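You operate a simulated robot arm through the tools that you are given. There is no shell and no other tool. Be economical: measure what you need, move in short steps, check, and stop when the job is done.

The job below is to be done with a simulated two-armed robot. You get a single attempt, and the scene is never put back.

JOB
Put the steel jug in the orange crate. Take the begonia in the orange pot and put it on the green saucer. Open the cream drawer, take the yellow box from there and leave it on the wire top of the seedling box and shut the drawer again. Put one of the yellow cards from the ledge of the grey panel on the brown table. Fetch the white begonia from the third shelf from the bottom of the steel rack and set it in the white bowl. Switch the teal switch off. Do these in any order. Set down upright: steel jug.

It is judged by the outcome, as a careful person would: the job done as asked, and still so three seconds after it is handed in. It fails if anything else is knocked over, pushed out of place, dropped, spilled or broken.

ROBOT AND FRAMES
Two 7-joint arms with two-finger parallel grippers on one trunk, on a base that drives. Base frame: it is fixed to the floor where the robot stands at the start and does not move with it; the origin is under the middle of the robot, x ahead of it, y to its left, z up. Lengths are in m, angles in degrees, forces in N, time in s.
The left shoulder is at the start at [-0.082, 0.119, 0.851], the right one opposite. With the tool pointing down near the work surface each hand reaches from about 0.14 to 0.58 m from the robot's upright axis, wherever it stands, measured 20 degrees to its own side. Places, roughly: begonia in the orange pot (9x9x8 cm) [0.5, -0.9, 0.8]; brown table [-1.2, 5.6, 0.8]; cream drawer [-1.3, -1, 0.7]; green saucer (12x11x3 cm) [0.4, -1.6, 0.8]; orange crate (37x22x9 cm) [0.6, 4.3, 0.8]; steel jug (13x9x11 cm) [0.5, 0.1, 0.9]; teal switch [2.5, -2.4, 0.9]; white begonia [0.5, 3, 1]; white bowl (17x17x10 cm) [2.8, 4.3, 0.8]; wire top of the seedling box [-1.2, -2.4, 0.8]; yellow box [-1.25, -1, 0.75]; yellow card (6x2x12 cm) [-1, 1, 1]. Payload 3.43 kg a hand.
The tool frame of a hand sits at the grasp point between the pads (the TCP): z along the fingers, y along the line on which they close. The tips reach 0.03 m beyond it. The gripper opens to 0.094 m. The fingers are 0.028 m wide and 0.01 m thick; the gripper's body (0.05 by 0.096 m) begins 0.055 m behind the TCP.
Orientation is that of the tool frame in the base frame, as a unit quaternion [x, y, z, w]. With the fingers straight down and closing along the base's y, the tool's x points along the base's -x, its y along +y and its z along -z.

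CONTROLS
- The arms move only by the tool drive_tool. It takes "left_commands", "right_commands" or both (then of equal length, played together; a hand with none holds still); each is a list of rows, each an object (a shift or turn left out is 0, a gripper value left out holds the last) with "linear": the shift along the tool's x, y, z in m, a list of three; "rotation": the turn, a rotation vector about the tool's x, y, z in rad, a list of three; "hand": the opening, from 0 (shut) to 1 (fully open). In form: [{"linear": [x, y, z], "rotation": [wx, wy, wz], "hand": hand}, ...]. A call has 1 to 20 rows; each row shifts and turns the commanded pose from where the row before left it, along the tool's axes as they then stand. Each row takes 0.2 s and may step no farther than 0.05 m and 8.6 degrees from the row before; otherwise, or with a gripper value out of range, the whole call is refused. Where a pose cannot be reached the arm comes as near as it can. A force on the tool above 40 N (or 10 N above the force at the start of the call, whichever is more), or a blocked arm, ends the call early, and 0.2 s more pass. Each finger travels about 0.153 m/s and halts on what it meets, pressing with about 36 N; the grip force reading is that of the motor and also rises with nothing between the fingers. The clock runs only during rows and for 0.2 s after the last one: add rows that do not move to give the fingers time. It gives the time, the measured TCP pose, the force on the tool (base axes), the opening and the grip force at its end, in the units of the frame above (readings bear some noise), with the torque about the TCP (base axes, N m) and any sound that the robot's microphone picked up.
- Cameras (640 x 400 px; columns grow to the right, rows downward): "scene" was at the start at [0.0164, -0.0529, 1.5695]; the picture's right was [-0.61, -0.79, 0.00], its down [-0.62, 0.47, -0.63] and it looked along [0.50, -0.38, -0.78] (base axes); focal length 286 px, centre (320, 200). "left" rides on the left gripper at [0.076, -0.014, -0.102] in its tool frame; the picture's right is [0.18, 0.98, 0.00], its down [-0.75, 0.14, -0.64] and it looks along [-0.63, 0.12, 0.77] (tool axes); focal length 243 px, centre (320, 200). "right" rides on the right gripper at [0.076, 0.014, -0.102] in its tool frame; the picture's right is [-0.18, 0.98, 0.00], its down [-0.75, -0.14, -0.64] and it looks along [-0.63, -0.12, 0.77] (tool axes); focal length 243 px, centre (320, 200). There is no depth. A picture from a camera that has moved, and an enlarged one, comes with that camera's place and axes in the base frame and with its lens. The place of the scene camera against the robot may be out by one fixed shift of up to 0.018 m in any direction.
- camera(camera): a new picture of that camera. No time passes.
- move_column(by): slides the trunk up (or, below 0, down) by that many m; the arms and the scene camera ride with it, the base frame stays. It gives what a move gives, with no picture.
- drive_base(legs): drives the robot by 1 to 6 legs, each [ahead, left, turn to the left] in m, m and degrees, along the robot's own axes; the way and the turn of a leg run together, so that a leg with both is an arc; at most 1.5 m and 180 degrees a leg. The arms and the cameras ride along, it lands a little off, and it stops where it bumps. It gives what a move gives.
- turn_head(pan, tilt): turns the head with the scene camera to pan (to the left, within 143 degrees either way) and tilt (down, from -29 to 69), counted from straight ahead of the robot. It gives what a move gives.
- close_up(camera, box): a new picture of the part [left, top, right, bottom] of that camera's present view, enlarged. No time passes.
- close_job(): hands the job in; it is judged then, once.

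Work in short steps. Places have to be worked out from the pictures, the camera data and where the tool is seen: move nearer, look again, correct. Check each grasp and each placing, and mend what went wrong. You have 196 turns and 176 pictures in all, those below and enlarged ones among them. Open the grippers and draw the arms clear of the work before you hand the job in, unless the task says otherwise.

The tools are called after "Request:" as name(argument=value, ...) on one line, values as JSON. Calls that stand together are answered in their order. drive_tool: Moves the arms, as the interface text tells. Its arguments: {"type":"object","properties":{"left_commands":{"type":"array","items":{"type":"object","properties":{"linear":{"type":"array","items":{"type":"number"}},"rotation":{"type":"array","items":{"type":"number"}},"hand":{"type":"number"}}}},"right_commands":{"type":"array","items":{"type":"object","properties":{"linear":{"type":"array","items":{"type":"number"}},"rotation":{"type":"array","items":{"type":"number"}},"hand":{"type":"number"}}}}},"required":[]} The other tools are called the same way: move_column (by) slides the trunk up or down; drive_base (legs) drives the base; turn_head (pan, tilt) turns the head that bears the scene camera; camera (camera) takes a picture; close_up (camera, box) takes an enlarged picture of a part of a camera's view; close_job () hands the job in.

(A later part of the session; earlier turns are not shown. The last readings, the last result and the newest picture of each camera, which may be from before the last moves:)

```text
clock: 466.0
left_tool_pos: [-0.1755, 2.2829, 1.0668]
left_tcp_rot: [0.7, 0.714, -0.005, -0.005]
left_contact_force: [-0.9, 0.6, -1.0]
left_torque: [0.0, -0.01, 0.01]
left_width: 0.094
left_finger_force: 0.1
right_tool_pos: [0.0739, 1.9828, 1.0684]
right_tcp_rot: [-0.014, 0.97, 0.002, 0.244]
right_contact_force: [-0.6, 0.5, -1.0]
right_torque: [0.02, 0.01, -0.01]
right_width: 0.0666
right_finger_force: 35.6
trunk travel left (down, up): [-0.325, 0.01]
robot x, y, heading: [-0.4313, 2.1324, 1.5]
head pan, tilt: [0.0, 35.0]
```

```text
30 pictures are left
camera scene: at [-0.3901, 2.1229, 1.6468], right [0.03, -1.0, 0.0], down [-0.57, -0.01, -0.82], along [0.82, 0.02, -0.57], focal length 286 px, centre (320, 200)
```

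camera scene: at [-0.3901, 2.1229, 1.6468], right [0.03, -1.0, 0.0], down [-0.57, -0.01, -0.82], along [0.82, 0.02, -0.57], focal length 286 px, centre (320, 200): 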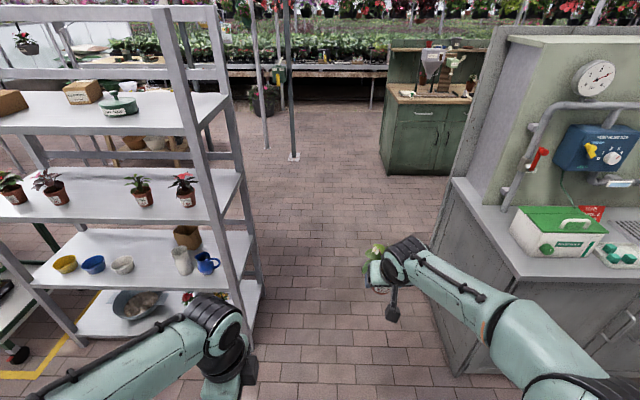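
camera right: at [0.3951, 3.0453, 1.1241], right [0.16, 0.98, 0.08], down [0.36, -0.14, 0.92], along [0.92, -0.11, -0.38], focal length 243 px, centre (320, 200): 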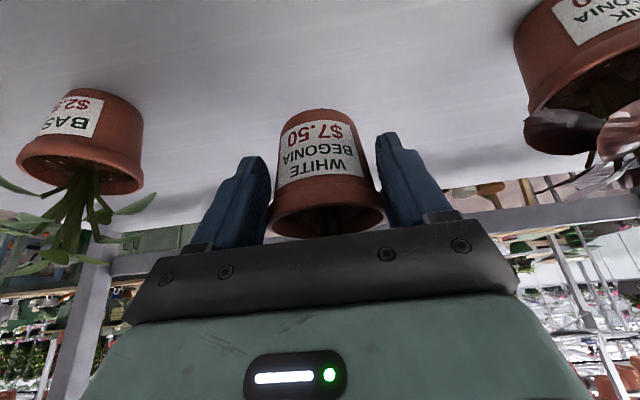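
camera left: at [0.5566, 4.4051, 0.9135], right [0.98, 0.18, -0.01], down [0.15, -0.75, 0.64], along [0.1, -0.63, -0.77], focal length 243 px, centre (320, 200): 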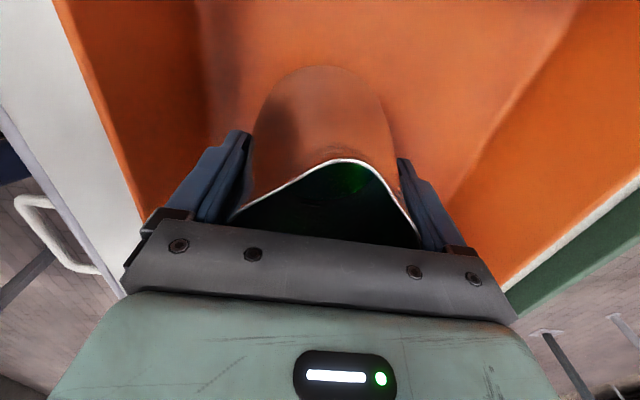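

Gap is ≈1.1 m wide (y 1.44–2.55) but my elbows span about that. I'll turn to face north and pass sideways (front-to-back I'm narrower).

Request:
drive_base(legs=[[0, 0, 88.5], [-0.27, 0, 0], [0, -1.1, 0], [0, -1.1, 0]])

Request:
turn_head(pan=-25, tilt=28)

Request:
camera(camera="scene")

```text
clock: 491.1
left_tool_pos: [1.669, 2.0294, 1.0687]
left_tcp_rot: [0.023, 1.0, -0.006, 0.0]
left_contact_force: [-1.3, 1.0, 0.4]
left_torque: [0.01, 0.0, 0.04]
left_width: 0.0936
left_finger_force: 0.0
right_tool_pos: [1.9862, 2.2572, 1.0707]
right_tcp_rot: [-0.671, 0.699, 0.169, 0.178]
right_contact_force: [0.0, 0.5, -1.6]
right_torque: [-0.05, 0.01, -0.04]
right_width: 0.0655
right_finger_force: 36.3
trunk travel left (down, up): [-0.325, 0.01]
robot x, y, heading: [1.8074, 1.76, 87.5]
head pan, tilt: [0.0, 35.0]
```

```text
clock: 492.0
left_tool_pos: [1.669, 2.0301, 1.0682]
left_tcp_rot: [0.024, 1.0, -0.007, 0.0]
left_contact_force: [-0.2, -0.6, 0.0]
left_torque: [-0.03, 0.01, 0.03]
left_width: 0.0939
left_finger_force: 0.0
right_tool_pos: [1.9854, 2.2581, 1.0691]
right_tcp_rot: [-0.671, 0.7, 0.168, 0.178]
right_contact_force: [0.5, 0.1, -0.6]
right_torque: [-0.05, -0.04, 0.01]
right_width: 0.0655
right_finger_force: 35.9
trunk travel left (down, up): [-0.325, 0.01]
robot x, y, heading: [1.8073, 1.7598, 87.7]
head pan, tilt: [-25.0, 28.0]
```

```text
29 pictures are left
camera scene: at [1.8457, 1.7915, 1.6578], right [0.89, -0.46, 0.0], down [-0.22, -0.42, -0.88], along [0.41, 0.78, -0.47], focal length 286 px, centre (320, 200)
```

scene: 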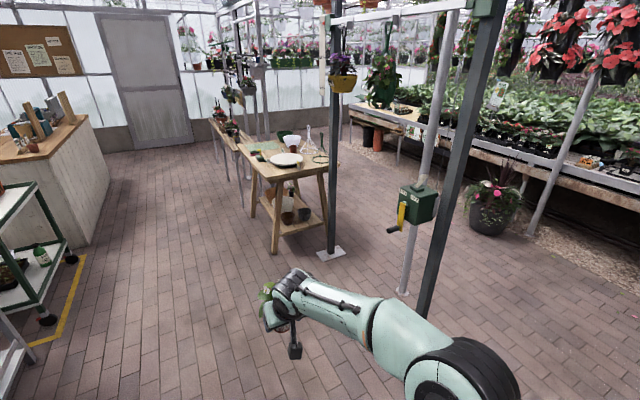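

Bowl table ahead-right: bowl ≈(2.85, 4.35), table west edge ≈2.43. Drive north to y≈4.4, then turn to face east.

Request:
drive_base(legs=[[1.35, 0.05, 0], [1.3, 0.05, 0], [0, 0, -87.7]])

Request:
turn_head(pan=-5, tilt=32)

Request:
camera(camera="scene")

```text
clock: 508.5
left_tool_pos: [2.1352, 4.5777, 1.0682]
left_tcp_rot: [0.696, 0.718, -0.005, -0.004]
left_contact_force: [-0.7, 0.1, 0.2]
left_torque: [0.01, -0.03, 0.01]
left_width: 0.0941
left_finger_force: 0.0
right_tool_pos: [2.3884, 4.2789, 1.0684]
right_tcp_rot: [-0.018, 0.97, 0.003, 0.244]
right_contact_force: [-0.9, 0.5, -1.3]
right_torque: [0.02, 0.07, -0.01]
right_width: 0.0587
right_finger_force: 36.1
trunk travel left (down, up): [-0.325, 0.01]
robot x, y, heading: [1.8795, 4.4185, 2.1]
head pan, tilt: [-25.0, 28.0]
```

```text
clock: 509.3
left_tool_pos: [2.1347, 4.5769, 1.0688]
left_tcp_rot: [0.697, 0.717, -0.005, -0.005]
left_contact_force: [0.0, 0.5, -1.1]
left_torque: [0.01, 0.02, -0.02]
left_width: 0.0938
left_finger_force: 0.2
right_tool_pos: [2.3875, 4.2788, 1.0695]
right_tcp_rot: [-0.018, 0.97, 0.003, 0.244]
right_contact_force: [0.5, -0.7, -1.9]
right_torque: [-0.03, 0.06, 0.02]
right_width: 0.0586
right_finger_force: 36.0
trunk travel left (down, up): [-0.325, 0.01]
robot x, y, heading: [1.8814, 4.4214, 2.2]
head pan, tilt: [-5.0, 32.0]
```

```text
28 pictures are left
camera scene: at [1.9235, 4.4075, 1.6515], right [-0.05, -1.0, 0.0], down [-0.53, 0.03, -0.85], along [0.85, -0.04, -0.53], focal length 286 px, centre (320, 200)
```

scene: 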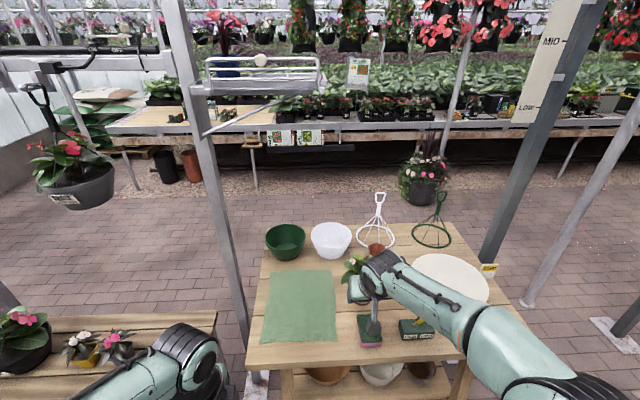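

The grip width has shrunk (6.7 → 5.9 cm): the tapered pot is creeping in the grip. Check with the hand camera.

Request:
camera(camera="right")

```text
27 pictures are left
camera right: at [2.2721, 4.2901, 1.1238], right [0.13, 0.99, 0.08], down [0.36, -0.12, 0.92], along [0.92, -0.09, -0.38], focal length 243 px, centre (320, 200)
```

right: 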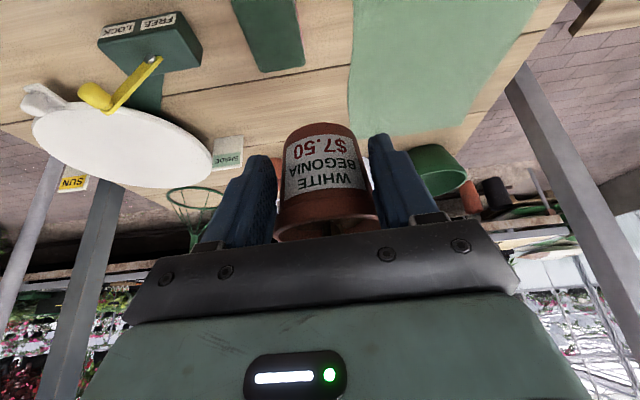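

The pot has settled up against the palm (about 1 cm), still upright. The bowl is ≈(2.86, 4.32), 0.45 m in from the table's west edge; I drive to a safe 0.25 m from the edge and test the arm's reach.

Request:
drive_base(legs=[[0.27, 0.02, -2.2]])

Request:
drive_tool(right_commands=[{"linear": [-0.0352, 0.004, 0.019]}, {"linear": [-0.0352, 0.004, 0.019]}, {"linear": [-0.0352, 0.004, 0.019]}, {"linear": [-0.0352, 0.004, 0.019]}, {}])

Request:
camera(camera="right")

Request:
camera(camera="scene")

```text
clock: 511.1
left_tool_pos: [2.3824, 4.5867, 1.0674]
left_tcp_rot: [0.711, 0.704, -0.006, -0.005]
left_contact_force: [0.4, 0.5, 0.3]
left_torque: [0.01, 0.05, -0.03]
left_width: 0.0943
left_finger_force: 0.0
right_tool_pos: [2.6227, 4.2815, 1.0688]
right_tcp_rot: [0.002, 0.97, -0.001, 0.243]
right_contact_force: [0.8, -0.8, -1.5]
right_torque: [0.02, 0.07, 0.01]
right_width: 0.0583
right_finger_force: 36.0
trunk travel left (down, up): [-0.325, 0.01]
robot x, y, heading: [2.1127, 4.4416, 0.1]
head pan, tilt: [-5.0, 32.0]
stopped in leg 1: the robot was blocked; the commanded pose is now the measured one
```

```text
clock: 512.3
left_tool_pos: [2.3778, 4.5873, 1.0688]
left_tcp_rot: [0.711, 0.703, -0.005, -0.004]
left_contact_force: [-0.7, 0.2, 0.0]
left_torque: [0.0, -0.02, 0.0]
left_width: 0.0937
left_finger_force: 0.0
right_tool_pos: [2.7724, 4.2966, 1.0659]
right_tcp_rot: [0.001, 0.97, -0.002, 0.243]
right_contact_force: [-0.6, 0.3, -1.5]
right_torque: [-0.02, 0.09, 0.04]
right_width: 0.0578
right_finger_force: 35.6
right hand out of reach, approached as far as the arm can: row 4
trunk travel left (down, up): [-0.325, 0.01]
robot x, y, heading: [2.1175, 4.4416, 0.0]
head pan, tilt: [-5.0, 32.0]
```

```text
26 pictures are left
camera right: at [2.6565, 4.3117, 1.1213], right [0.17, 0.98, 0.08], down [0.36, -0.14, 0.92], along [0.92, -0.12, -0.38], focal length 243 px, centre (320, 200)
```

right: 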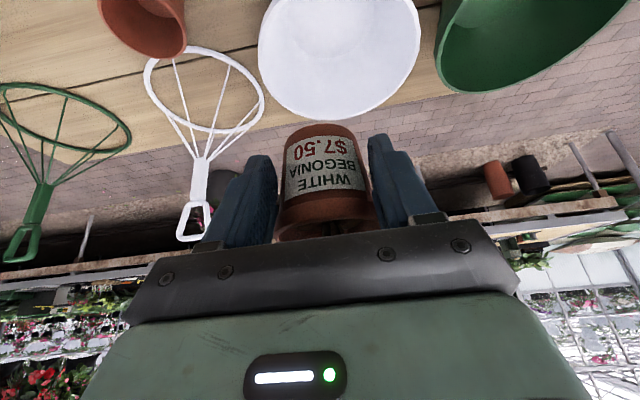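

```text
25 pictures are left
camera scene: at [2.1597, 4.4264, 1.6514], right [-0.09, -1.0, 0.0], down [-0.53, 0.05, -0.85], along [0.84, -0.08, -0.53], focal length 286 px, centre (320, 200)
```

scene: 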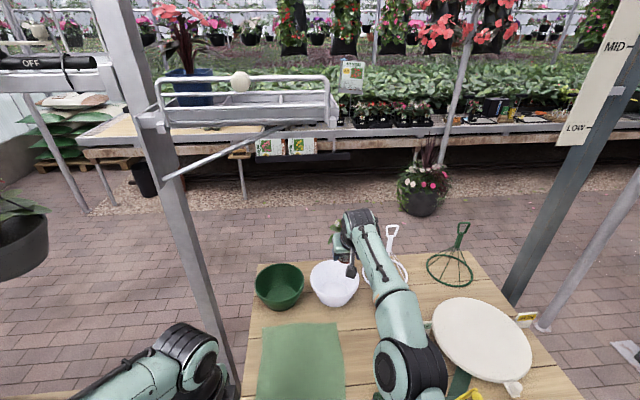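

Base lightly blocked at x=2.11; the arm reaches further as it goes lower. Bowl centre ≈(2.86, 4.326), rim z≈0.87. Lower to z≈0.94 while extending over the bowl.

Request:
drive_tool(right_commands=[{"linear": [0.0156, 0.0097, 0.0294]}, {"linear": [0.0156, 0.0097, 0.0294]}, {"linear": [0.0156, 0.0097, 0.0294]}, {"linear": [-0.0172, 0, 0.0262]}, {"linear": [-0.0172, 0, 0.0262]}, {}])

Request:
camera(camera="right")

Request:
close_up(camera="scene", box=[240, 190, 440, 330])

```text
clock: 513.7
left_tool_pos: [2.378, 4.5882, 1.0685]
left_tcp_rot: [0.711, 0.703, -0.006, -0.004]
left_contact_force: [0.0, 0.1, 0.8]
left_torque: [0.01, -0.01, 0.0]
left_width: 0.0937
left_finger_force: 0.0
right_tool_pos: [2.7996, 4.3199, 0.9275]
right_tcp_rot: [0.002, 0.97, -0.003, 0.245]
right_contact_force: [0.5, -1.3, -0.6]
right_torque: [0.03, 0.07, 0.0]
right_width: 0.0576
right_finger_force: 35.9
right hand out of reach, approached as far as the arm can: row 5
trunk travel left (down, up): [-0.325, 0.01]
robot x, y, heading: [2.1187, 4.4433, -0.0]
head pan, tilt: [-5.0, 32.0]
```

```text
24 pictures are left
camera right: at [2.6844, 4.3356, 0.9828], right [0.17, 0.98, 0.08], down [0.36, -0.14, 0.92], along [0.92, -0.12, -0.38], focal length 243 px, centre (320, 200)
```

right: 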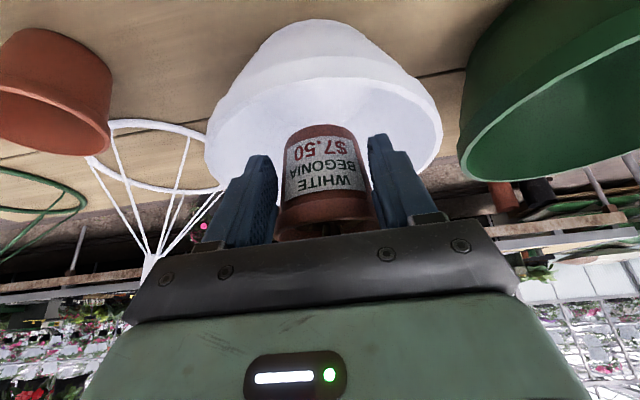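

```text
2.86 times, centred on (340, 260) of scene
camera zoom: at [2.1612, 4.4271, 1.6515], right [-0.09, -1.0, 0.0], down [-0.53, 0.05, -0.85], along [0.84, -0.08, -0.53], focal length 816 px, centre (263, 29)
```

zoom: 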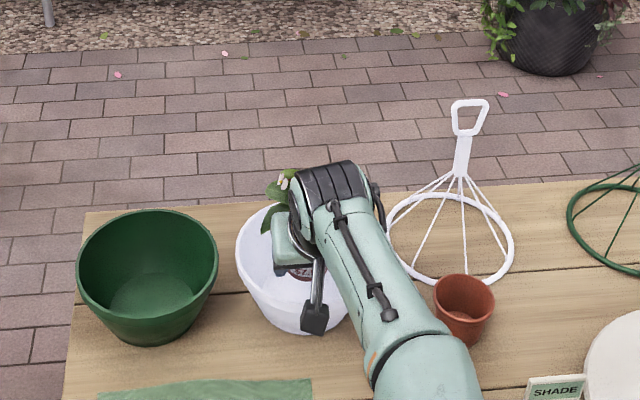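

Reach ends 5 cm short of the bowl centre. Turning the base left ~38° brings the right shoulder ~8 cm forward. Retract the hand first, back off slightly, then turn.

Request:
drive_tool(right_commands=[{"linear": [-0.0117, 0, -0.0221]}, {"linear": [0.0222, -0.004, -0.0344]}, {"linear": [0.0222, -0.004, -0.0344]}, {"linear": [0.0222, -0.004, -0.0344]}, {"linear": [0.0222, -0.004, -0.0344]}, {"linear": [0.0222, -0.004, -0.0344]}, {"linear": [0.0222, -0.004, -0.0344]}])

Request:
drive_base(legs=[[-0.04, 0, 0], [0, 0, 38]])

Request:
turn_head(pan=-42, tilt=35)

Request:
camera(camera="scene")

```text
clock: 515.3
left_tool_pos: [2.3783, 4.5881, 1.0691]
left_tcp_rot: [0.711, 0.703, -0.005, -0.005]
left_contact_force: [0.5, 1.2, -0.1]
left_torque: [0.02, 0.0, 0.0]
left_width: 0.094
left_finger_force: 0.2
right_tool_pos: [2.7479, 4.3118, 1.1231]
right_tcp_rot: [0.002, 0.97, -0.002, 0.244]
right_contact_force: [-0.1, -0.3, -1.8]
right_torque: [-0.02, 0.03, 0.02]
right_width: 0.0575
right_finger_force: 35.9
right hand out of reach, approached as far as the arm can: row 2, 3, 4, 5, 6, 7
trunk travel left (down, up): [-0.325, 0.01]
robot x, y, heading: [2.1165, 4.4418, -0.0]
head pan, tilt: [-5.0, 32.0]
```

```text
clock: 517.7
left_tool_pos: [2.2258, 4.7023, 1.0672]
left_tcp_rot: [0.497, 0.868, -0.006, -0.004]
left_contact_force: [0.1, 0.3, -0.3]
left_torque: [0.01, 0.0, 0.01]
left_width: 0.094
left_finger_force: 0.0
right_tool_pos: [2.6922, 4.6397, 1.1179]
right_tcp_rot: [-0.245, 0.941, 0.045, 0.231]
right_contact_force: [-0.7, -4.5, -0.9]
right_torque: [0.13, 0.03, -0.15]
right_width: 0.052
right_finger_force: 12.4
trunk travel left (down, up): [-0.325, 0.01]
robot x, y, heading: [2.0733, 4.4427, 30.7]
head pan, tilt: [-5.0, 32.0]
stopped in leg 2: the force on the tool passed its limit at 55 N (the readings are from after the stop); the commanded pose is now the measured one
```

```text
clock: 518.7
left_tool_pos: [2.2248, 4.7011, 1.0686]
left_tcp_rot: [0.497, 0.868, -0.006, -0.004]
left_contact_force: [0.4, 0.3, 0.2]
left_torque: [0.02, 0.01, 0.01]
left_width: 0.0941
left_finger_force: 0.0
right_tool_pos: [2.6918, 4.6391, 1.1183]
right_tcp_rot: [-0.247, 0.94, 0.047, 0.23]
right_contact_force: [-1.4, -8.7, -3.7]
right_torque: [0.08, 0.08, -0.25]
right_width: 0.052
right_finger_force: 12.5
trunk travel left (down, up): [-0.325, 0.01]
robot x, y, heading: [2.0761, 4.4416, 30.6]
head pan, tilt: [-42.0, 35.0]
```

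```text
22 pictures are left
camera scene: at [2.124, 4.3936, 1.6467], right [-0.2, -0.98, 0.0], down [-0.56, 0.11, -0.82], along [0.8, -0.16, -0.57], focal length 286 px, centre (320, 200)
```

scene: 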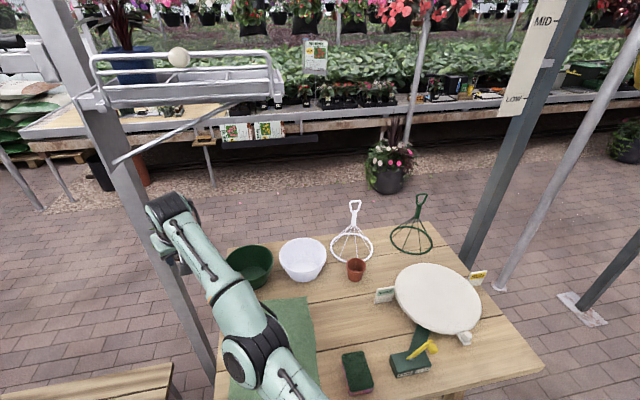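

The retract didn't take effect and the hand touched the pole while turning. Immediately turn back 8° and check the pot.

Request:
drive_base(legs=[[0, 0, -8]])

Request:
camera(camera="right")

```text
clock: 519.7
left_tool_pos: [2.2605, 4.6793, 1.0689]
left_tcp_rot: [0.557, 0.83, -0.006, -0.004]
left_contact_force: [-0.2, 0.3, 0.1]
left_torque: [0.0, -0.04, 0.01]
left_width: 0.0941
left_finger_force: 0.1
right_tool_pos: [2.7139, 4.5529, 1.1182]
right_tcp_rot: [-0.18, 0.955, 0.03, 0.232]
right_contact_force: [0.1, 0.3, -0.4]
right_torque: [-0.03, -0.01, 0.02]
right_width: 0.0379
right_finger_force: 0.1
trunk travel left (down, up): [-0.325, 0.01]
robot x, y, heading: [2.077, 4.4407, 22.4]
head pan, tilt: [-42.0, 35.0]
```

```text
21 pictures are left
camera right: at [2.6018, 4.527, 1.1756], right [-0.2, 0.98, 0.06], down [0.39, 0.03, 0.92], along [0.9, 0.2, -0.39], focal length 243 px, centre (320, 200)
```

right: 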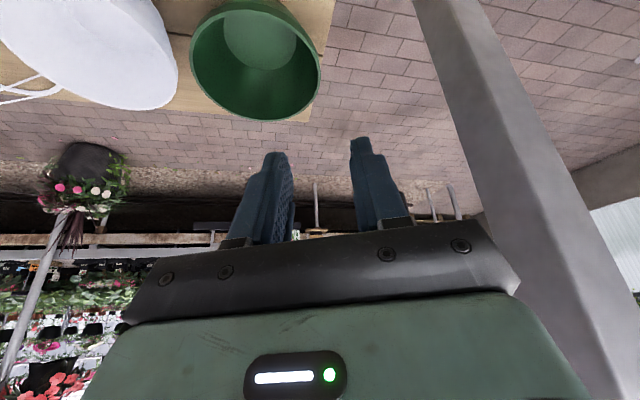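

The begonia was knocked from the grip. I look down to find where it went.

Request:
turn_head(pan=-5, tilt=50)

Request:
camera(camera="scene")

```text
clock: 520.8
left_tool_pos: [2.2608, 4.6781, 1.0685]
left_tcp_rot: [0.557, 0.83, -0.005, -0.003]
left_contact_force: [-0.2, 0.4, 0.3]
left_torque: [0.02, -0.03, -0.03]
left_width: 0.0941
left_finger_force: 0.2
right_tool_pos: [2.7142, 4.5521, 1.1195]
right_tcp_rot: [-0.18, 0.955, 0.03, 0.233]
right_contact_force: [0.5, 0.2, -1.0]
right_torque: [-0.02, -0.03, 0.01]
right_width: 0.0377
right_finger_force: 0.1
trunk travel left (down, up): [-0.325, 0.01]
robot x, y, heading: [2.0761, 4.4431, 22.8]
head pan, tilt: [-5.0, 50.0]
```

```text
20 pictures are left
camera scene: at [2.1081, 4.4411, 1.6251], right [0.3, -0.95, 0.0], down [-0.73, -0.23, -0.64], along [0.61, 0.19, -0.77], focal length 286 px, centre (320, 200)
```

scene: 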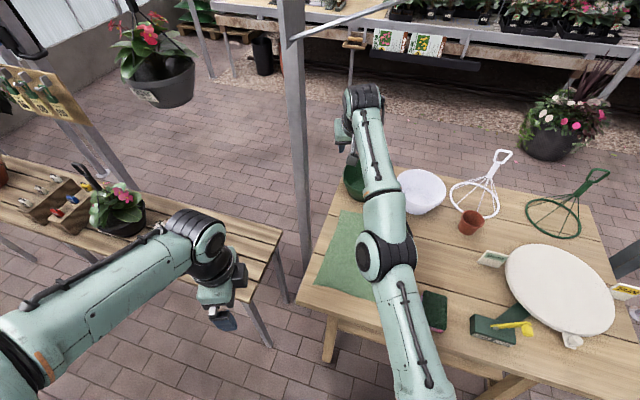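

Request:
close_up(camera="scene", box=[200, 60, 360, 360])

Request:
camera(camera="left")

```text
1.33 times, centred on (280, 210) of scene
camera zoom: at [2.1081, 4.4411, 1.6251], right [0.3, -0.95, 0.0], down [-0.73, -0.23, -0.64], along [0.61, 0.19, -0.77], focal length 381 px, centre (373, 187)
```

zoom: 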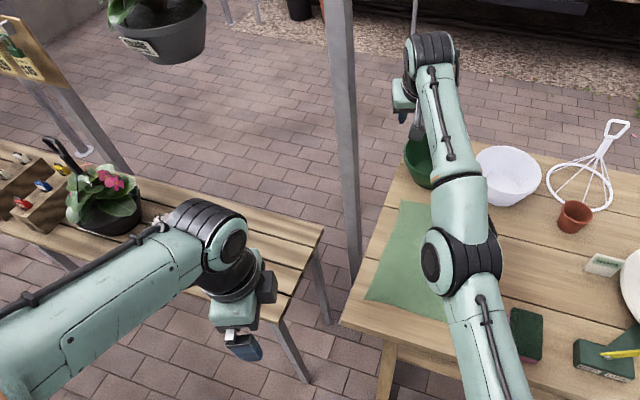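

```text
18 pictures are left
camera left: at [2.2206, 4.7448, 1.1717], right [0.84, 0.54, -0.01], down [0.42, -0.64, 0.64], along [0.34, -0.54, -0.77], focal length 243 px, centre (320, 200)
```

left: 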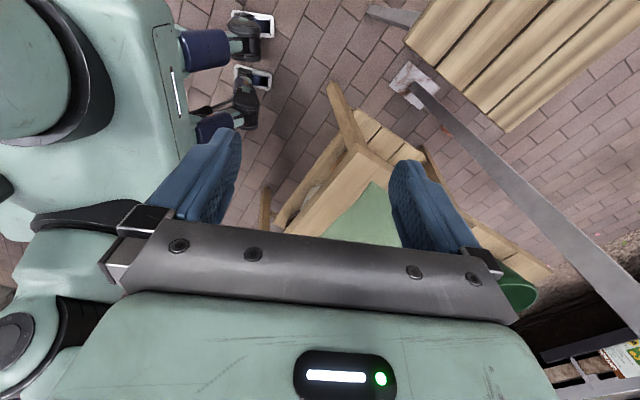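

Not visible on the floor; it may be hidden by the right arm on the table. Retract the right arm and look again.

Request:
drive_tool(right_commands=[{"linear": [0.0353, 0, -0.0188], "hand": 1.0}, {"linear": [0.0353, 0, -0.0188]}, {"linear": [0.0353, 0, -0.0188]}, {"linear": [0.0353, 0, -0.0188]}, {"linear": [0.0353, 0, -0.0188]}, {"linear": [0.0353, 0, -0.0188]}, {}])

Request:
camera(camera="scene")

```text
clock: 522.4
left_tool_pos: [2.2609, 4.679, 1.0683]
left_tcp_rot: [0.557, 0.831, -0.007, -0.004]
left_contact_force: [-0.1, 0.2, 0.0]
left_torque: [0.0, -0.02, 0.0]
left_width: 0.0941
left_finger_force: 0.1
right_tool_pos: [2.655, 4.5505, 1.2146]
right_tcp_rot: [-0.179, 0.956, 0.03, 0.232]
right_contact_force: [-0.6, -0.7, 0.7]
right_torque: [-0.01, 0.0, 0.0]
right_width: 0.0943
right_finger_force: 0.0
right hand out of reach, approached as far as the arm can: row 1, 2, 3, 4, 5, 6
trunk travel left (down, up): [-0.325, 0.01]
robot x, y, heading: [2.079, 4.4363, 22.5]
head pan, tilt: [-5.0, 50.0]
```

```text
17 pictures are left
camera scene: at [2.1083, 4.4413, 1.6251], right [0.3, -0.95, 0.0], down [-0.73, -0.23, -0.64], along [0.61, 0.19, -0.77], focal length 286 px, centre (320, 200)
```

scene: 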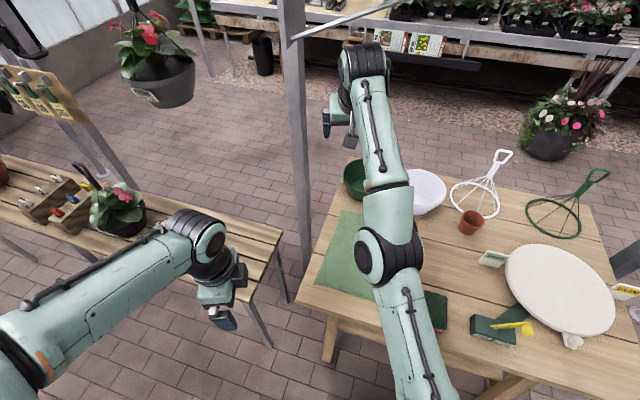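

The solver sticks near full stretch. Try backing the hand in smaller horizontal steps.

Request:
drive_tool(right_commands=[{"linear": [0.0177, 0, -0.0094]}, {"linear": [0.0177, 0, -0.0094]}, {"linear": [0.0177, 0, -0.0094]}, {"linear": [0.0177, 0, -0.0094]}, {"linear": [0.0177, 0, -0.0094]}, {"linear": [0.0177, 0, -0.0094]}, {"linear": [0.0177, 0, -0.0094]}, {"linear": [0.0177, 0, -0.0094]}, {}])

```text
clock: 524.4
left_tool_pos: [2.2617, 4.6792, 1.067]
left_tcp_rot: [0.557, 0.831, -0.007, -0.003]
left_contact_force: [0.0, -0.8, -0.5]
left_torque: [-0.02, 0.01, 0.01]
left_width: 0.094
left_finger_force: 0.1
right_tool_pos: [2.5856, 4.544, 1.2962]
right_tcp_rot: [-0.179, 0.955, 0.03, 0.233]
right_contact_force: [0.0, -0.5, 0.1]
right_torque: [0.0, 0.01, 0.01]
right_width: 0.094
right_finger_force: 0.1
right hand out of reach, approached as far as the arm can: row 1, 2, 3, 4, 5, 6, 7, 8
trunk travel left (down, up): [-0.325, 0.01]
robot x, y, heading: [2.0773, 4.4405, 22.8]
head pan, tilt: [-5.0, 50.0]
```

Request:
drive_tool(right_commands=[{"rotation": [0, -0.14, 0]}, {"rotation": [0, -0.14, 0]}, {"rotation": [0, -0.14, 0]}, {"linear": [0.0, 0, -0.03]}, {"linear": [0.0, 0, -0.03]}, {"linear": [0.0, 0, -0.03]}, {"linear": [0.0, 0, -0.03]}, {}])

```text
clock: 526.2
left_tool_pos: [2.2609, 4.6799, 1.0685]
left_tcp_rot: [0.557, 0.831, -0.006, -0.005]
left_contact_force: [0.0, 0.5, -0.8]
left_torque: [0.01, 0.0, 0.02]
left_width: 0.0939
left_finger_force: 0.0
right_tool_pos: [2.5513, 4.5477, 1.429]
right_tcp_rot: [-0.17, 0.885, 0.067, 0.427]
right_contact_force: [-0.6, -0.1, 0.4]
right_torque: [-0.01, 0.0, 0.0]
right_width: 0.0939
right_finger_force: 0.2
right hand out of reach, approached as far as the arm can: row 1, 2, 3
trunk travel left (down, up): [-0.325, 0.01]
robot x, y, heading: [2.0761, 4.4381, 22.7]
head pan, tilt: [-5.0, 50.0]
```

It responds again. Bring the hand back and down.

Request:
drive_tool(right_commands=[{"linear": [0.0447, 0, -0.0098]}, {"linear": [0.0447, 0, -0.0098]}, {"linear": [0.0447, 0, -0.0098]}, {"linear": [0.0447, 0, -0.0098]}, {"linear": [0.0447, 0, -0.0098]}, {"linear": [0.0447, 0, -0.0098]}, {"linear": [0.0447, 0, -0.0098]}, {}])

Request:
camera(camera="scene")

```text
clock: 528.0
left_tool_pos: [2.2606, 4.679, 1.0674]
left_tcp_rot: [0.557, 0.83, -0.007, -0.004]
left_contact_force: [0.9, 0.7, 0.3]
left_torque: [0.01, 0.0, 0.02]
left_width: 0.0939
left_finger_force: 0.1
right_tool_pos: [2.4466, 4.5549, 1.4702]
right_tcp_rot: [-0.17, 0.886, 0.067, 0.426]
right_contact_force: [1.2, -0.3, -0.8]
right_torque: [-0.01, -0.02, -0.02]
right_width: 0.0939
right_finger_force: 0.1
right hand out of reach, approached as far as the arm can: row 1, 2, 3, 4, 5, 6, 7
trunk travel left (down, up): [-0.325, 0.01]
robot x, y, heading: [2.0761, 4.4452, 22.4]
head pan, tilt: [-5.0, 50.0]
```

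```text
16 pictures are left
camera scene: at [2.1084, 4.4411, 1.6251], right [0.3, -0.95, 0.0], down [-0.73, -0.23, -0.64], along [0.61, 0.19, -0.77], focal length 286 px, centre (320, 200)
```

scene: 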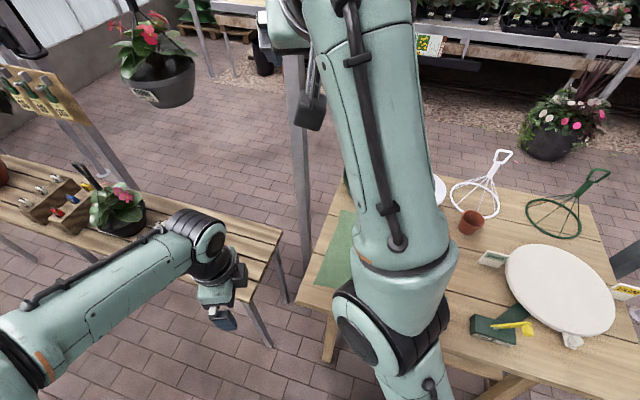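

Request:
drive_tool(right_commands=[{"linear": [0, 0, -0.03]}, {"linear": [0, 0, -0.03]}, {"linear": [0, 0, -0.03]}, {"linear": [0, 0, -0.03]}, {"linear": [0, -0.03, 0]}, {"linear": [0, -0.03, 0]}, {"linear": [0, -0.03, 0]}, {"linear": [0, -0.03, 0]}, {}])

```text
clock: 530.0
left_tool_pos: [2.2618, 4.6799, 1.0675]
left_tcp_rot: [0.557, 0.83, -0.006, -0.003]
left_contact_force: [0.3, -0.6, -0.9]
left_torque: [-0.01, 0.03, -0.04]
left_width: 0.0939
left_finger_force: 0.0
right_tool_pos: [2.4134, 4.4168, 1.5191]
right_tcp_rot: [-0.169, 0.886, 0.065, 0.427]
right_contact_force: [0.0, 0.3, -0.6]
right_torque: [-0.04, -0.01, -0.01]
right_width: 0.0939
right_finger_force: 0.2
right hand out of reach, approached as far as the arm can: row 1, 2, 3, 4, 5, 6, 8
trunk travel left (down, up): [-0.325, 0.01]
robot x, y, heading: [2.075, 4.4416, 22.9]
head pan, tilt: [-5.0, 50.0]
```

Request:
drive_tool(right_commands=[{"rotation": [0, 0.14, 0]}, {"rotation": [0, 0.14, 0]}, {"rotation": [0, 0.14, 0]}, {"rotation": [0, 0.14, 0]}, {"rotation": [0, 0.14, 0]}, {"rotation": [0, 0.14, 0]}, {"linear": [0, 0, 0.04]}, {"linear": [0, 0, 0.04]}, {"linear": [0, 0, 0.04]}, {"linear": [0, 0, 0.04]}, {"linear": [0, 0, 0.04]}, {"linear": [0, 0, 0.04]}, {}])

```text
clock: 532.8
left_tool_pos: [2.2601, 4.6789, 1.0676]
left_tcp_rot: [0.557, 0.83, -0.006, -0.003]
left_contact_force: [-0.1, 0.7, 0.0]
left_torque: [-0.01, 0.0, -0.03]
left_width: 0.0942
left_finger_force: 0.0
right_tool_pos: [2.5361, 4.4125, 1.281]
right_tcp_rot: [-0.189, 0.934, 0.023, 0.303]
right_contact_force: [-0.2, -1.3, -0.2]
right_torque: [0.02, 0.0, 0.01]
right_width: 0.094
right_finger_force: 0.1
right hand out of reach, approached as far as the arm can: row 1, 2, 3, 4, 5, 6
trunk travel left (down, up): [-0.325, 0.01]
robot x, y, heading: [2.0776, 4.4404, 22.6]
head pan, tilt: [-5.0, 50.0]
```

Request:
drive_tool(right_commands=[{"rotation": [0, 0.14, 0]}, {"linear": [0, 0, 0.03]}, {"rotation": [0, 0.14, 0]}, {"linear": [0, 0, 0.03]}, {"rotation": [0, 0.14, 0]}, {"linear": [0, 0, 0.03]}, {"rotation": [0, 0.14, 0]}, {"linear": [0.03, 0, 0]}, {"linear": [0.03, 0, 0]}, {"linear": [0.03, 0, 0]}, {"linear": [0.03, 0, 0]}, {"linear": [0.03, 0, 0]}, {}])

Request:
camera(camera="scene")

```text
clock: 535.6
left_tool_pos: [2.2608, 4.679, 1.0681]
left_tcp_rot: [0.557, 0.83, -0.006, -0.003]
left_contact_force: [0.7, 0.0, -0.6]
left_torque: [0.01, -0.01, 0.0]
left_width: 0.0937
left_finger_force: 0.0
right_tool_pos: [2.4254, 4.3617, 1.1867]
right_tcp_rot: [-0.188, 0.981, -0.03, 0.032]
right_contact_force: [0.3, 0.1, 0.4]
right_torque: [-0.03, -0.03, -0.02]
right_width: 0.0939
right_finger_force: 0.1
trunk travel left (down, up): [-0.325, 0.01]
robot x, y, heading: [2.0757, 4.4387, 22.7]
head pan, tilt: [-5.0, 50.0]
```

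```text
15 pictures are left
camera scene: at [2.1084, 4.4417, 1.6251], right [0.3, -0.95, 0.0], down [-0.73, -0.23, -0.64], along [0.61, 0.19, -0.77], focal length 286 px, centre (320, 200)
```

scene: 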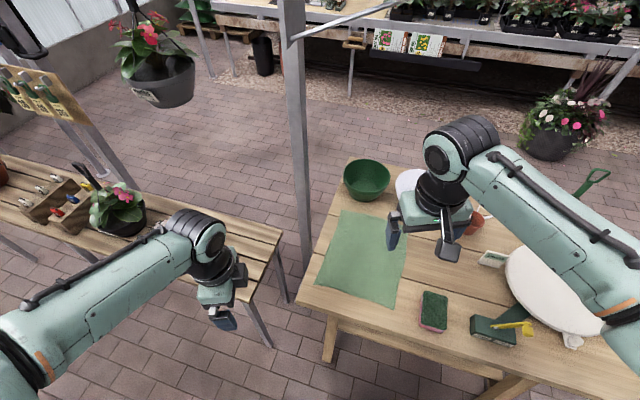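

Arm freed. The pot isn't on the table, so it is on the floor, probably under table or bench. Back off and look at floor level.

Request:
drive_base(legs=[[-0.75, 0, 0]])

Request:
turn_head(pan=0, tilt=38)

Request:
move_column(by=-0.3)

Request:
camera(camera="scene")

```text
clock: 539.7
left_tool_pos: [1.5566, 4.3861, 1.0687]
left_tcp_rot: [0.558, 0.83, -0.007, -0.004]
left_contact_force: [-0.1, 0.4, 0.4]
left_torque: [-0.01, -0.01, -0.02]
left_width: 0.0942
left_finger_force: 0.0
right_tool_pos: [1.7202, 4.0676, 1.1865]
right_tcp_rot: [-0.188, 0.981, -0.029, 0.033]
right_contact_force: [-0.5, -0.4, 0.8]
right_torque: [0.01, -0.03, 0.0]
right_width: 0.0941
right_finger_force: 0.1
trunk travel left (down, up): [-0.325, 0.01]
robot x, y, heading: [1.37, 4.1463, 22.3]
head pan, tilt: [-5.0, 50.0]
```

```text
clock: 540.4
left_tool_pos: [1.556, 4.3857, 1.069]
left_tcp_rot: [0.558, 0.83, -0.006, -0.004]
left_contact_force: [0.1, -0.3, -0.5]
left_torque: [0.0, -0.04, 0.0]
left_width: 0.094
left_finger_force: 0.2
right_tool_pos: [1.7206, 4.067, 1.1885]
right_tcp_rot: [-0.187, 0.981, -0.031, 0.033]
right_contact_force: [0.9, -0.3, -0.5]
right_torque: [0.0, 0.01, -0.01]
right_width: 0.0941
right_finger_force: 0.0
trunk travel left (down, up): [-0.325, 0.01]
robot x, y, heading: [1.3672, 4.1496, 22.3]
head pan, tilt: [0.0, 38.0]
```

```text
clock: 543.4
left_tool_pos: [1.5566, 4.3859, 0.7668]
left_tcp_rot: [0.558, 0.83, -0.006, -0.004]
left_contact_force: [-0.4, -0.7, 0.6]
left_torque: [-0.01, -0.01, -0.02]
left_width: 0.0942
left_finger_force: 0.0
right_tool_pos: [1.7206, 4.0669, 0.886]
right_tcp_rot: [-0.187, 0.981, -0.03, 0.034]
right_contact_force: [-0.7, -0.7, 0.0]
right_torque: [0.0, 0.01, 0.0]
right_width: 0.094
right_finger_force: 0.1
trunk travel left (down, up): [-0.025, 0.31]
robot x, y, heading: [1.3712, 4.1473, 22.6]
head pan, tilt: [0.0, 38.0]
```

```text
14 pictures are left
camera scene: at [1.4522, 4.1763, 1.3298], right [0.38, -0.92, 0.0], down [-0.57, -0.24, -0.79], along [0.73, 0.3, -0.62], focal length 286 px, centre (320, 200)
```

scene: 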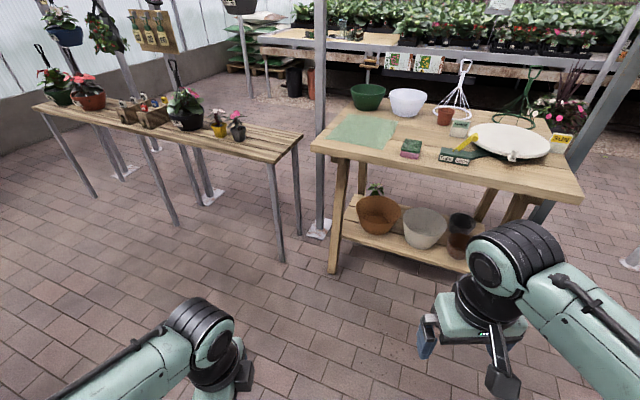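

Something leafy shows at the terracotta bowl under the table. Zoom in.

Request:
close_up(camera="scene", box=[310, 150, 470, 280])

```text
3.08 times, centred on (390, 215) of scene
camera zoom: at [1.4522, 4.1763, 1.3298], right [0.38, -0.92, 0.0], down [-0.57, -0.24, -0.79], along [0.73, 0.3, -0.62], focal length 879 px, centre (105, 154)
```

zoom: 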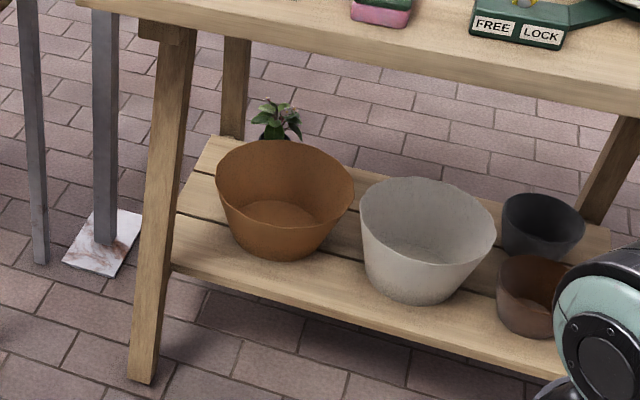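

The begonia stands (upright) behind the terracotta bowl, east of/under the table's far side. I'll go round to the east side via the gap south of the poles, moving sideways facing north.

Request:
move_column(by=0.3)

Request:
drive_base(legs=[[0, 0, 67.5], [-1.15, 0, 0], [-1.15, 0, 0], [0, -1.3, 0], [0, -1.3, 0]])

```text
clock: 546.4
left_tool_pos: [1.5564, 4.3857, 1.0685]
left_tcp_rot: [0.557, 0.831, -0.006, -0.003]
left_contact_force: [0.7, 0.4, 0.6]
left_torque: [-0.03, 0.02, 0.01]
left_width: 0.0942
left_finger_force: 0.1
right_tool_pos: [1.7197, 4.0667, 1.1865]
right_tcp_rot: [-0.186, 0.982, -0.029, 0.032]
right_contact_force: [0.1, -0.4, 0.5]
right_torque: [-0.01, 0.02, -0.02]
right_width: 0.094
right_finger_force: 0.2
trunk travel left (down, up): [-0.325, 0.01]
robot x, y, heading: [1.3705, 4.1499, 22.3]
head pan, tilt: [0.0, 38.0]
```

```text
clock: 583.4
left_tool_pos: [3.8066, 2.0666, 1.0685]
left_tcp_rot: [0.007, 1.0, -0.007, 0.0]
left_contact_force: [1.3, -0.2, -0.1]
left_torque: [-0.02, 0.04, -0.01]
left_width: 0.0941
left_finger_force: 0.0
right_tool_pos: [4.1625, 2.0914, 1.1881]
right_tcp_rot: [-0.698, 0.715, -0.006, 0.044]
right_contact_force: [0.1, -0.3, -0.9]
right_torque: [-0.01, 0.01, 0.03]
right_width: 0.0942
right_finger_force: 0.0
trunk travel left (down, up): [-0.325, 0.01]
robot x, y, heading: [3.9522, 1.8015, 89.6]
head pan, tilt: [0.0, 38.0]
```

Passed cleanly. Drive north along x≈3.95 and look toward the table from the east.

Request:
drive_base(legs=[[1.3, 0, 0], [1.1, 0, 0], [0, 0, 90]])

Request:
turn_head(pan=0, tilt=45)

Request:
camera(camera="scene")

```text
clock: 598.7
left_tool_pos: [3.7091, 4.0423, 1.0678]
left_tcp_rot: [-0.677, 0.736, -0.005, 0.005]
left_contact_force: [-0.5, 0.3, -0.8]
left_torque: [-0.03, -0.01, 0.0]
left_width: 0.0939
left_finger_force: 0.1
right_tool_pos: [3.7079, 4.4005, 1.1877]
right_tcp_rot: [0.998, -0.046, -0.024, -0.037]
right_contact_force: [-0.3, -0.1, 0.0]
right_torque: [-0.01, -0.01, 0.01]
right_width: 0.0943
right_finger_force: 0.0
trunk travel left (down, up): [-0.325, 0.01]
robot x, y, heading: [3.9814, 4.1692, 175.7]
head pan, tilt: [0.0, 38.0]
```

```text
clock: 599.4
left_tool_pos: [3.708, 4.0431, 1.0671]
left_tcp_rot: [-0.678, 0.735, -0.005, 0.005]
left_contact_force: [-0.6, 0.5, 0.1]
left_torque: [-0.03, 0.02, 0.03]
left_width: 0.0941
left_finger_force: 0.0
right_tool_pos: [3.707, 4.402, 1.1872]
right_tcp_rot: [0.998, -0.046, -0.024, -0.037]
right_contact_force: [0.1, 0.1, -0.2]
right_torque: [-0.04, -0.02, 0.0]
right_width: 0.0941
right_finger_force: 0.1
trunk travel left (down, up): [-0.325, 0.01]
robot x, y, heading: [3.9799, 4.17, 175.6]
head pan, tilt: [0.0, 45.0]
```

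```text
12 pictures are left
camera scene: at [3.9452, 4.1661, 1.632], right [0.08, 1.0, 0.0], down [0.7, -0.05, -0.71], along [-0.71, 0.05, -0.71], focal length 286 px, centre (320, 200)
```

scene: 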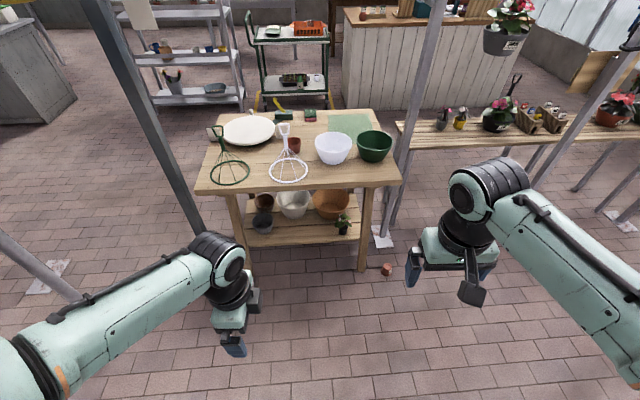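

A small terracotta object lies on the floor by the leg (387, 268), and a potted plant stands on the lower shelf. Zoom to tell which is the begonia.

Request:
close_up(camera="scene", box=[310, 190, 430, 290])

```text
4.00 times, centred on (370, 240) of scene
camera zoom: at [3.9452, 4.1661, 1.632], right [0.08, 1.0, 0.0], down [0.7, -0.05, -0.71], along [-0.71, 0.05, -0.71], focal length 1142 px, centre (120, 40)
```

zoom: 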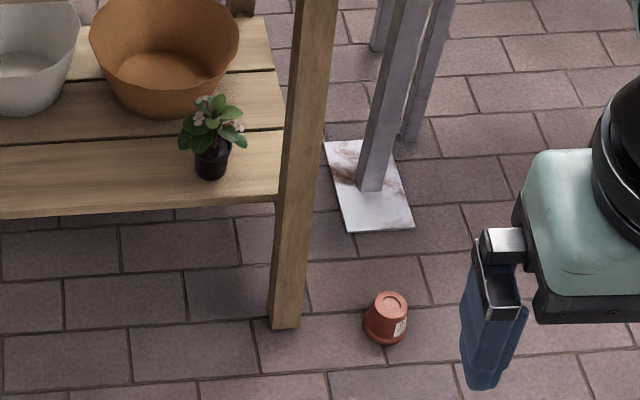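

The begonia pot stands upside-down on the floor at ≈(3.03, 4.645). Recovery: pick it up, flip it, and set it in the bowl from this east side. Move up facing it and lower the trunk.

Request:
drive_base(legs=[[0, -0.29, 4.4], [0.45, 0, 0]])

Request:
move_column(by=-0.32)

Request:
drive_tool(right_commands=[{"rotation": [-0.0716, 0.0513, 0.0]}, {"linear": [0, 0, 0.045]}, {"linear": [0, 0, 0.045]}, {"linear": [0, 0, 0.045]}, {"linear": [0, 0, 0.045]}, {"linear": [0, 0, 0.045]}, {"linear": [0, 0, 0.045]}, {"linear": [0, 0, 0.045]}, {"linear": [0, 0, 0.045]}, {"linear": [0, 0, 0.045]}, {"linear": [0, 0, 0.045]}, {"linear": [0, 0, 0.045]}, {"linear": [0, 0, 0.045]}, {"linear": [0, 0, 0.045]}, {}])

Request:
camera(camera="right")

```text
clock: 604.8
left_tool_pos: [3.2736, 4.3147, 1.0672]
left_tcp_rot: [-0.702, 0.712, -0.004, 0.005]
left_contact_force: [0.6, 0.6, -1.2]
left_torque: [0.0, 0.03, 0.02]
left_width: 0.0937
left_finger_force: 0.2
right_tool_pos: [3.248, 4.6718, 1.1872]
right_tcp_rot: [0.999, -0.013, -0.027, -0.035]
right_contact_force: [0.2, 0.6, 0.5]
right_torque: [0.02, 0.01, 0.02]
right_width: 0.0941
right_finger_force: 0.0
trunk travel left (down, up): [-0.325, 0.01]
robot x, y, heading: [3.5365, 4.4609, 179.5]
head pan, tilt: [0.0, 45.0]
```

```text
clock: 608.0
left_tool_pos: [3.2742, 4.3147, 0.7488]
left_tcp_rot: [-0.702, 0.712, -0.004, 0.005]
left_contact_force: [0.4, -0.1, -0.8]
left_torque: [0.01, 0.03, -0.01]
left_width: 0.0941
left_finger_force: 0.1
right_tool_pos: [3.2477, 4.6723, 0.8678]
right_tcp_rot: [0.999, -0.012, -0.027, -0.035]
right_contact_force: [0.1, -0.4, -0.5]
right_torque: [-0.03, 0.01, -0.01]
right_width: 0.0939
right_finger_force: 0.0
trunk travel left (down, up): [-0.005, 0.33]
robot x, y, heading: [3.5402, 4.4596, 179.3]
head pan, tilt: [0.0, 45.0]
```

```text
clock: 611.2
left_tool_pos: [3.2737, 4.3146, 0.7474]
left_tcp_rot: [-0.702, 0.712, -0.005, 0.004]
left_contact_force: [-0.9, 0.2, -0.1]
left_torque: [0.02, -0.02, -0.02]
left_width: 0.0942
left_finger_force: 0.1
right_tool_pos: [3.2475, 4.6755, 0.2808]
right_tcp_rot: [1.0, -0.013, 0.0, 0.001]
right_contact_force: [0.0, -0.2, 0.1]
right_torque: [-0.01, -0.01, 0.01]
right_width: 0.0939
right_finger_force: 0.1
trunk travel left (down, up): [-0.005, 0.33]
robot x, y, heading: [3.5388, 4.4608, 179.6]
head pan, tilt: [0.0, 45.0]
```

```text
10 pictures are left
camera right: at [3.3225, 4.6594, 0.3833], right [-0.21, -0.98, 0.0], down [-0.75, 0.16, 0.64], along [-0.63, 0.13, -0.77], focal length 243 px, centre (320, 200)
```

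right: 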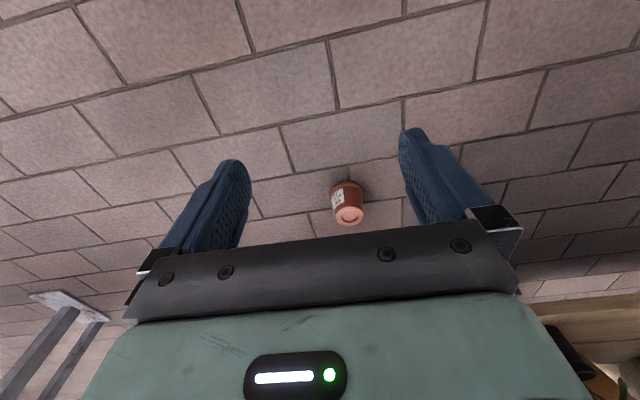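

Pot at (3.013, 4.667). Descend, advance over it and go down around it.

Request:
drive_tool(right_commands=[{"linear": [0, 0, 0.04]}, {"linear": [0, 0, 0.04]}, {"linear": [0, 0, 0.04]}, {"linear": [0, 0, 0.03]}, {"linear": [-0.047, 0.0029, 0]}, {"linear": [-0.047, 0.0029, 0]}, {"linear": [-0.047, 0.0029, 0]}, {"linear": [-0.047, 0.0029, 0]}, {"linear": [-0.0465, 0.0029, 0]}, {}])

Request:
camera(camera="right")

```text
clock: 613.4
left_tool_pos: [3.2745, 4.315, 0.7481]
left_tcp_rot: [-0.703, 0.712, -0.005, 0.005]
left_contact_force: [-0.3, -1.1, 0.1]
left_torque: [0.0, 0.04, 0.0]
left_width: 0.0942
left_finger_force: 0.1
right_tool_pos: [3.0976, 4.663, 0.1548]
right_tcp_rot: [1.0, -0.012, -0.001, 0.001]
right_contact_force: [-0.2, 0.4, 0.0]
right_torque: [0.0, -0.01, -0.02]
right_width: 0.0941
right_finger_force: 0.1
right hand out of reach, approached as far as the arm can: row 7, 8, 9
trunk travel left (down, up): [-0.005, 0.33]
robot x, y, heading: [3.5397, 4.4577, 179.4]
head pan, tilt: [0.0, 45.0]
```

```text
9 pictures are left
camera right: at [3.1732, 4.6478, 0.2572], right [-0.21, -0.98, 0.0], down [-0.75, 0.16, 0.64], along [-0.63, 0.13, -0.77], focal length 243 px, centre (320, 200)
```

right: 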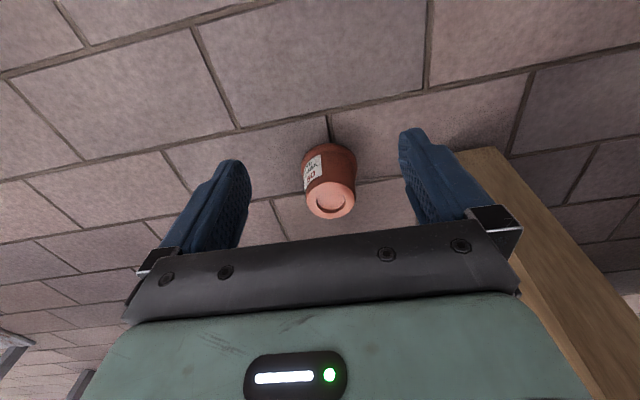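

Reach at floor level is short. First pull inward to unstretch, then drive the base 0.2 nearer.

Request:
drive_tool(right_commands=[{"linear": [0, 0, -0.04]}, {"linear": [0.03, 0, -0.02]}, {"linear": [0.04, 0, 0]}, {"linear": [0.04, 0, 0]}, {}])

```text
clock: 614.6
left_tool_pos: [3.2746, 4.3144, 0.7467]
left_tcp_rot: [-0.702, 0.712, -0.004, 0.005]
left_contact_force: [-0.5, 0.2, -1.2]
left_torque: [-0.01, -0.03, -0.02]
left_width: 0.0942
left_finger_force: 0.1
right_tool_pos: [3.2052, 4.6618, 0.2141]
right_tcp_rot: [1.0, -0.013, -0.001, 0.001]
right_contact_force: [-0.2, 0.1, 0.2]
right_torque: [0.02, -0.02, 0.01]
right_width: 0.0942
right_finger_force: 0.1
trunk travel left (down, up): [-0.005, 0.33]
robot x, y, heading: [3.5381, 4.4608, 179.4]
head pan, tilt: [0.0, 45.0]
```

Not stuck. Drive the base 0.19 closer (still clear of the leg and pot), then descend onto the pot.

Request:
drive_base(legs=[[0.19, 0, 0.6]])

Request:
drive_tool(right_commands=[{"linear": [0, 0, 0.03]}, {"linear": [0, 0, 0.03]}, {}])

```text
clock: 616.2
left_tool_pos: [3.0889, 4.3131, 0.7472]
left_tcp_rot: [-0.704, 0.71, -0.005, 0.006]
left_contact_force: [13.8, 1.1, -6.7]
left_torque: [0.05, 0.25, 0.12]
left_width: 0.0871
left_finger_force: 0.1
right_tool_pos: [3.0158, 4.6592, 0.2141]
right_tcp_rot: [1.0, -0.008, -0.002, 0.001]
right_contact_force: [0.3, -0.3, -0.1]
right_torque: [0.01, 0.0, -0.02]
right_width: 0.0941
right_finger_force: 0.1
trunk travel left (down, up): [-0.005, 0.33]
robot x, y, heading: [3.3491, 4.4623, 179.8]
head pan, tilt: [0.0, 45.0]
```

```text
clock: 617.0
left_tool_pos: [3.0893, 4.3142, 0.7485]
left_tcp_rot: [-0.705, 0.709, -0.006, 0.007]
left_contact_force: [11.7, -0.4, 2.7]
left_torque: [0.02, 0.73, 0.17]
left_width: 0.0874
left_finger_force: 0.1
right_tool_pos: [3.0178, 4.6575, 0.1528]
right_tcp_rot: [1.0, -0.008, -0.002, 0.001]
right_contact_force: [0.7, -0.2, 0.1]
right_torque: [0.01, -0.04, -0.01]
right_width: 0.0941
right_finger_force: 0.2
trunk travel left (down, up): [-0.005, 0.33]
robot x, y, heading: [3.3486, 4.4603, 179.8]
head pan, tilt: [0.0, 45.0]
```

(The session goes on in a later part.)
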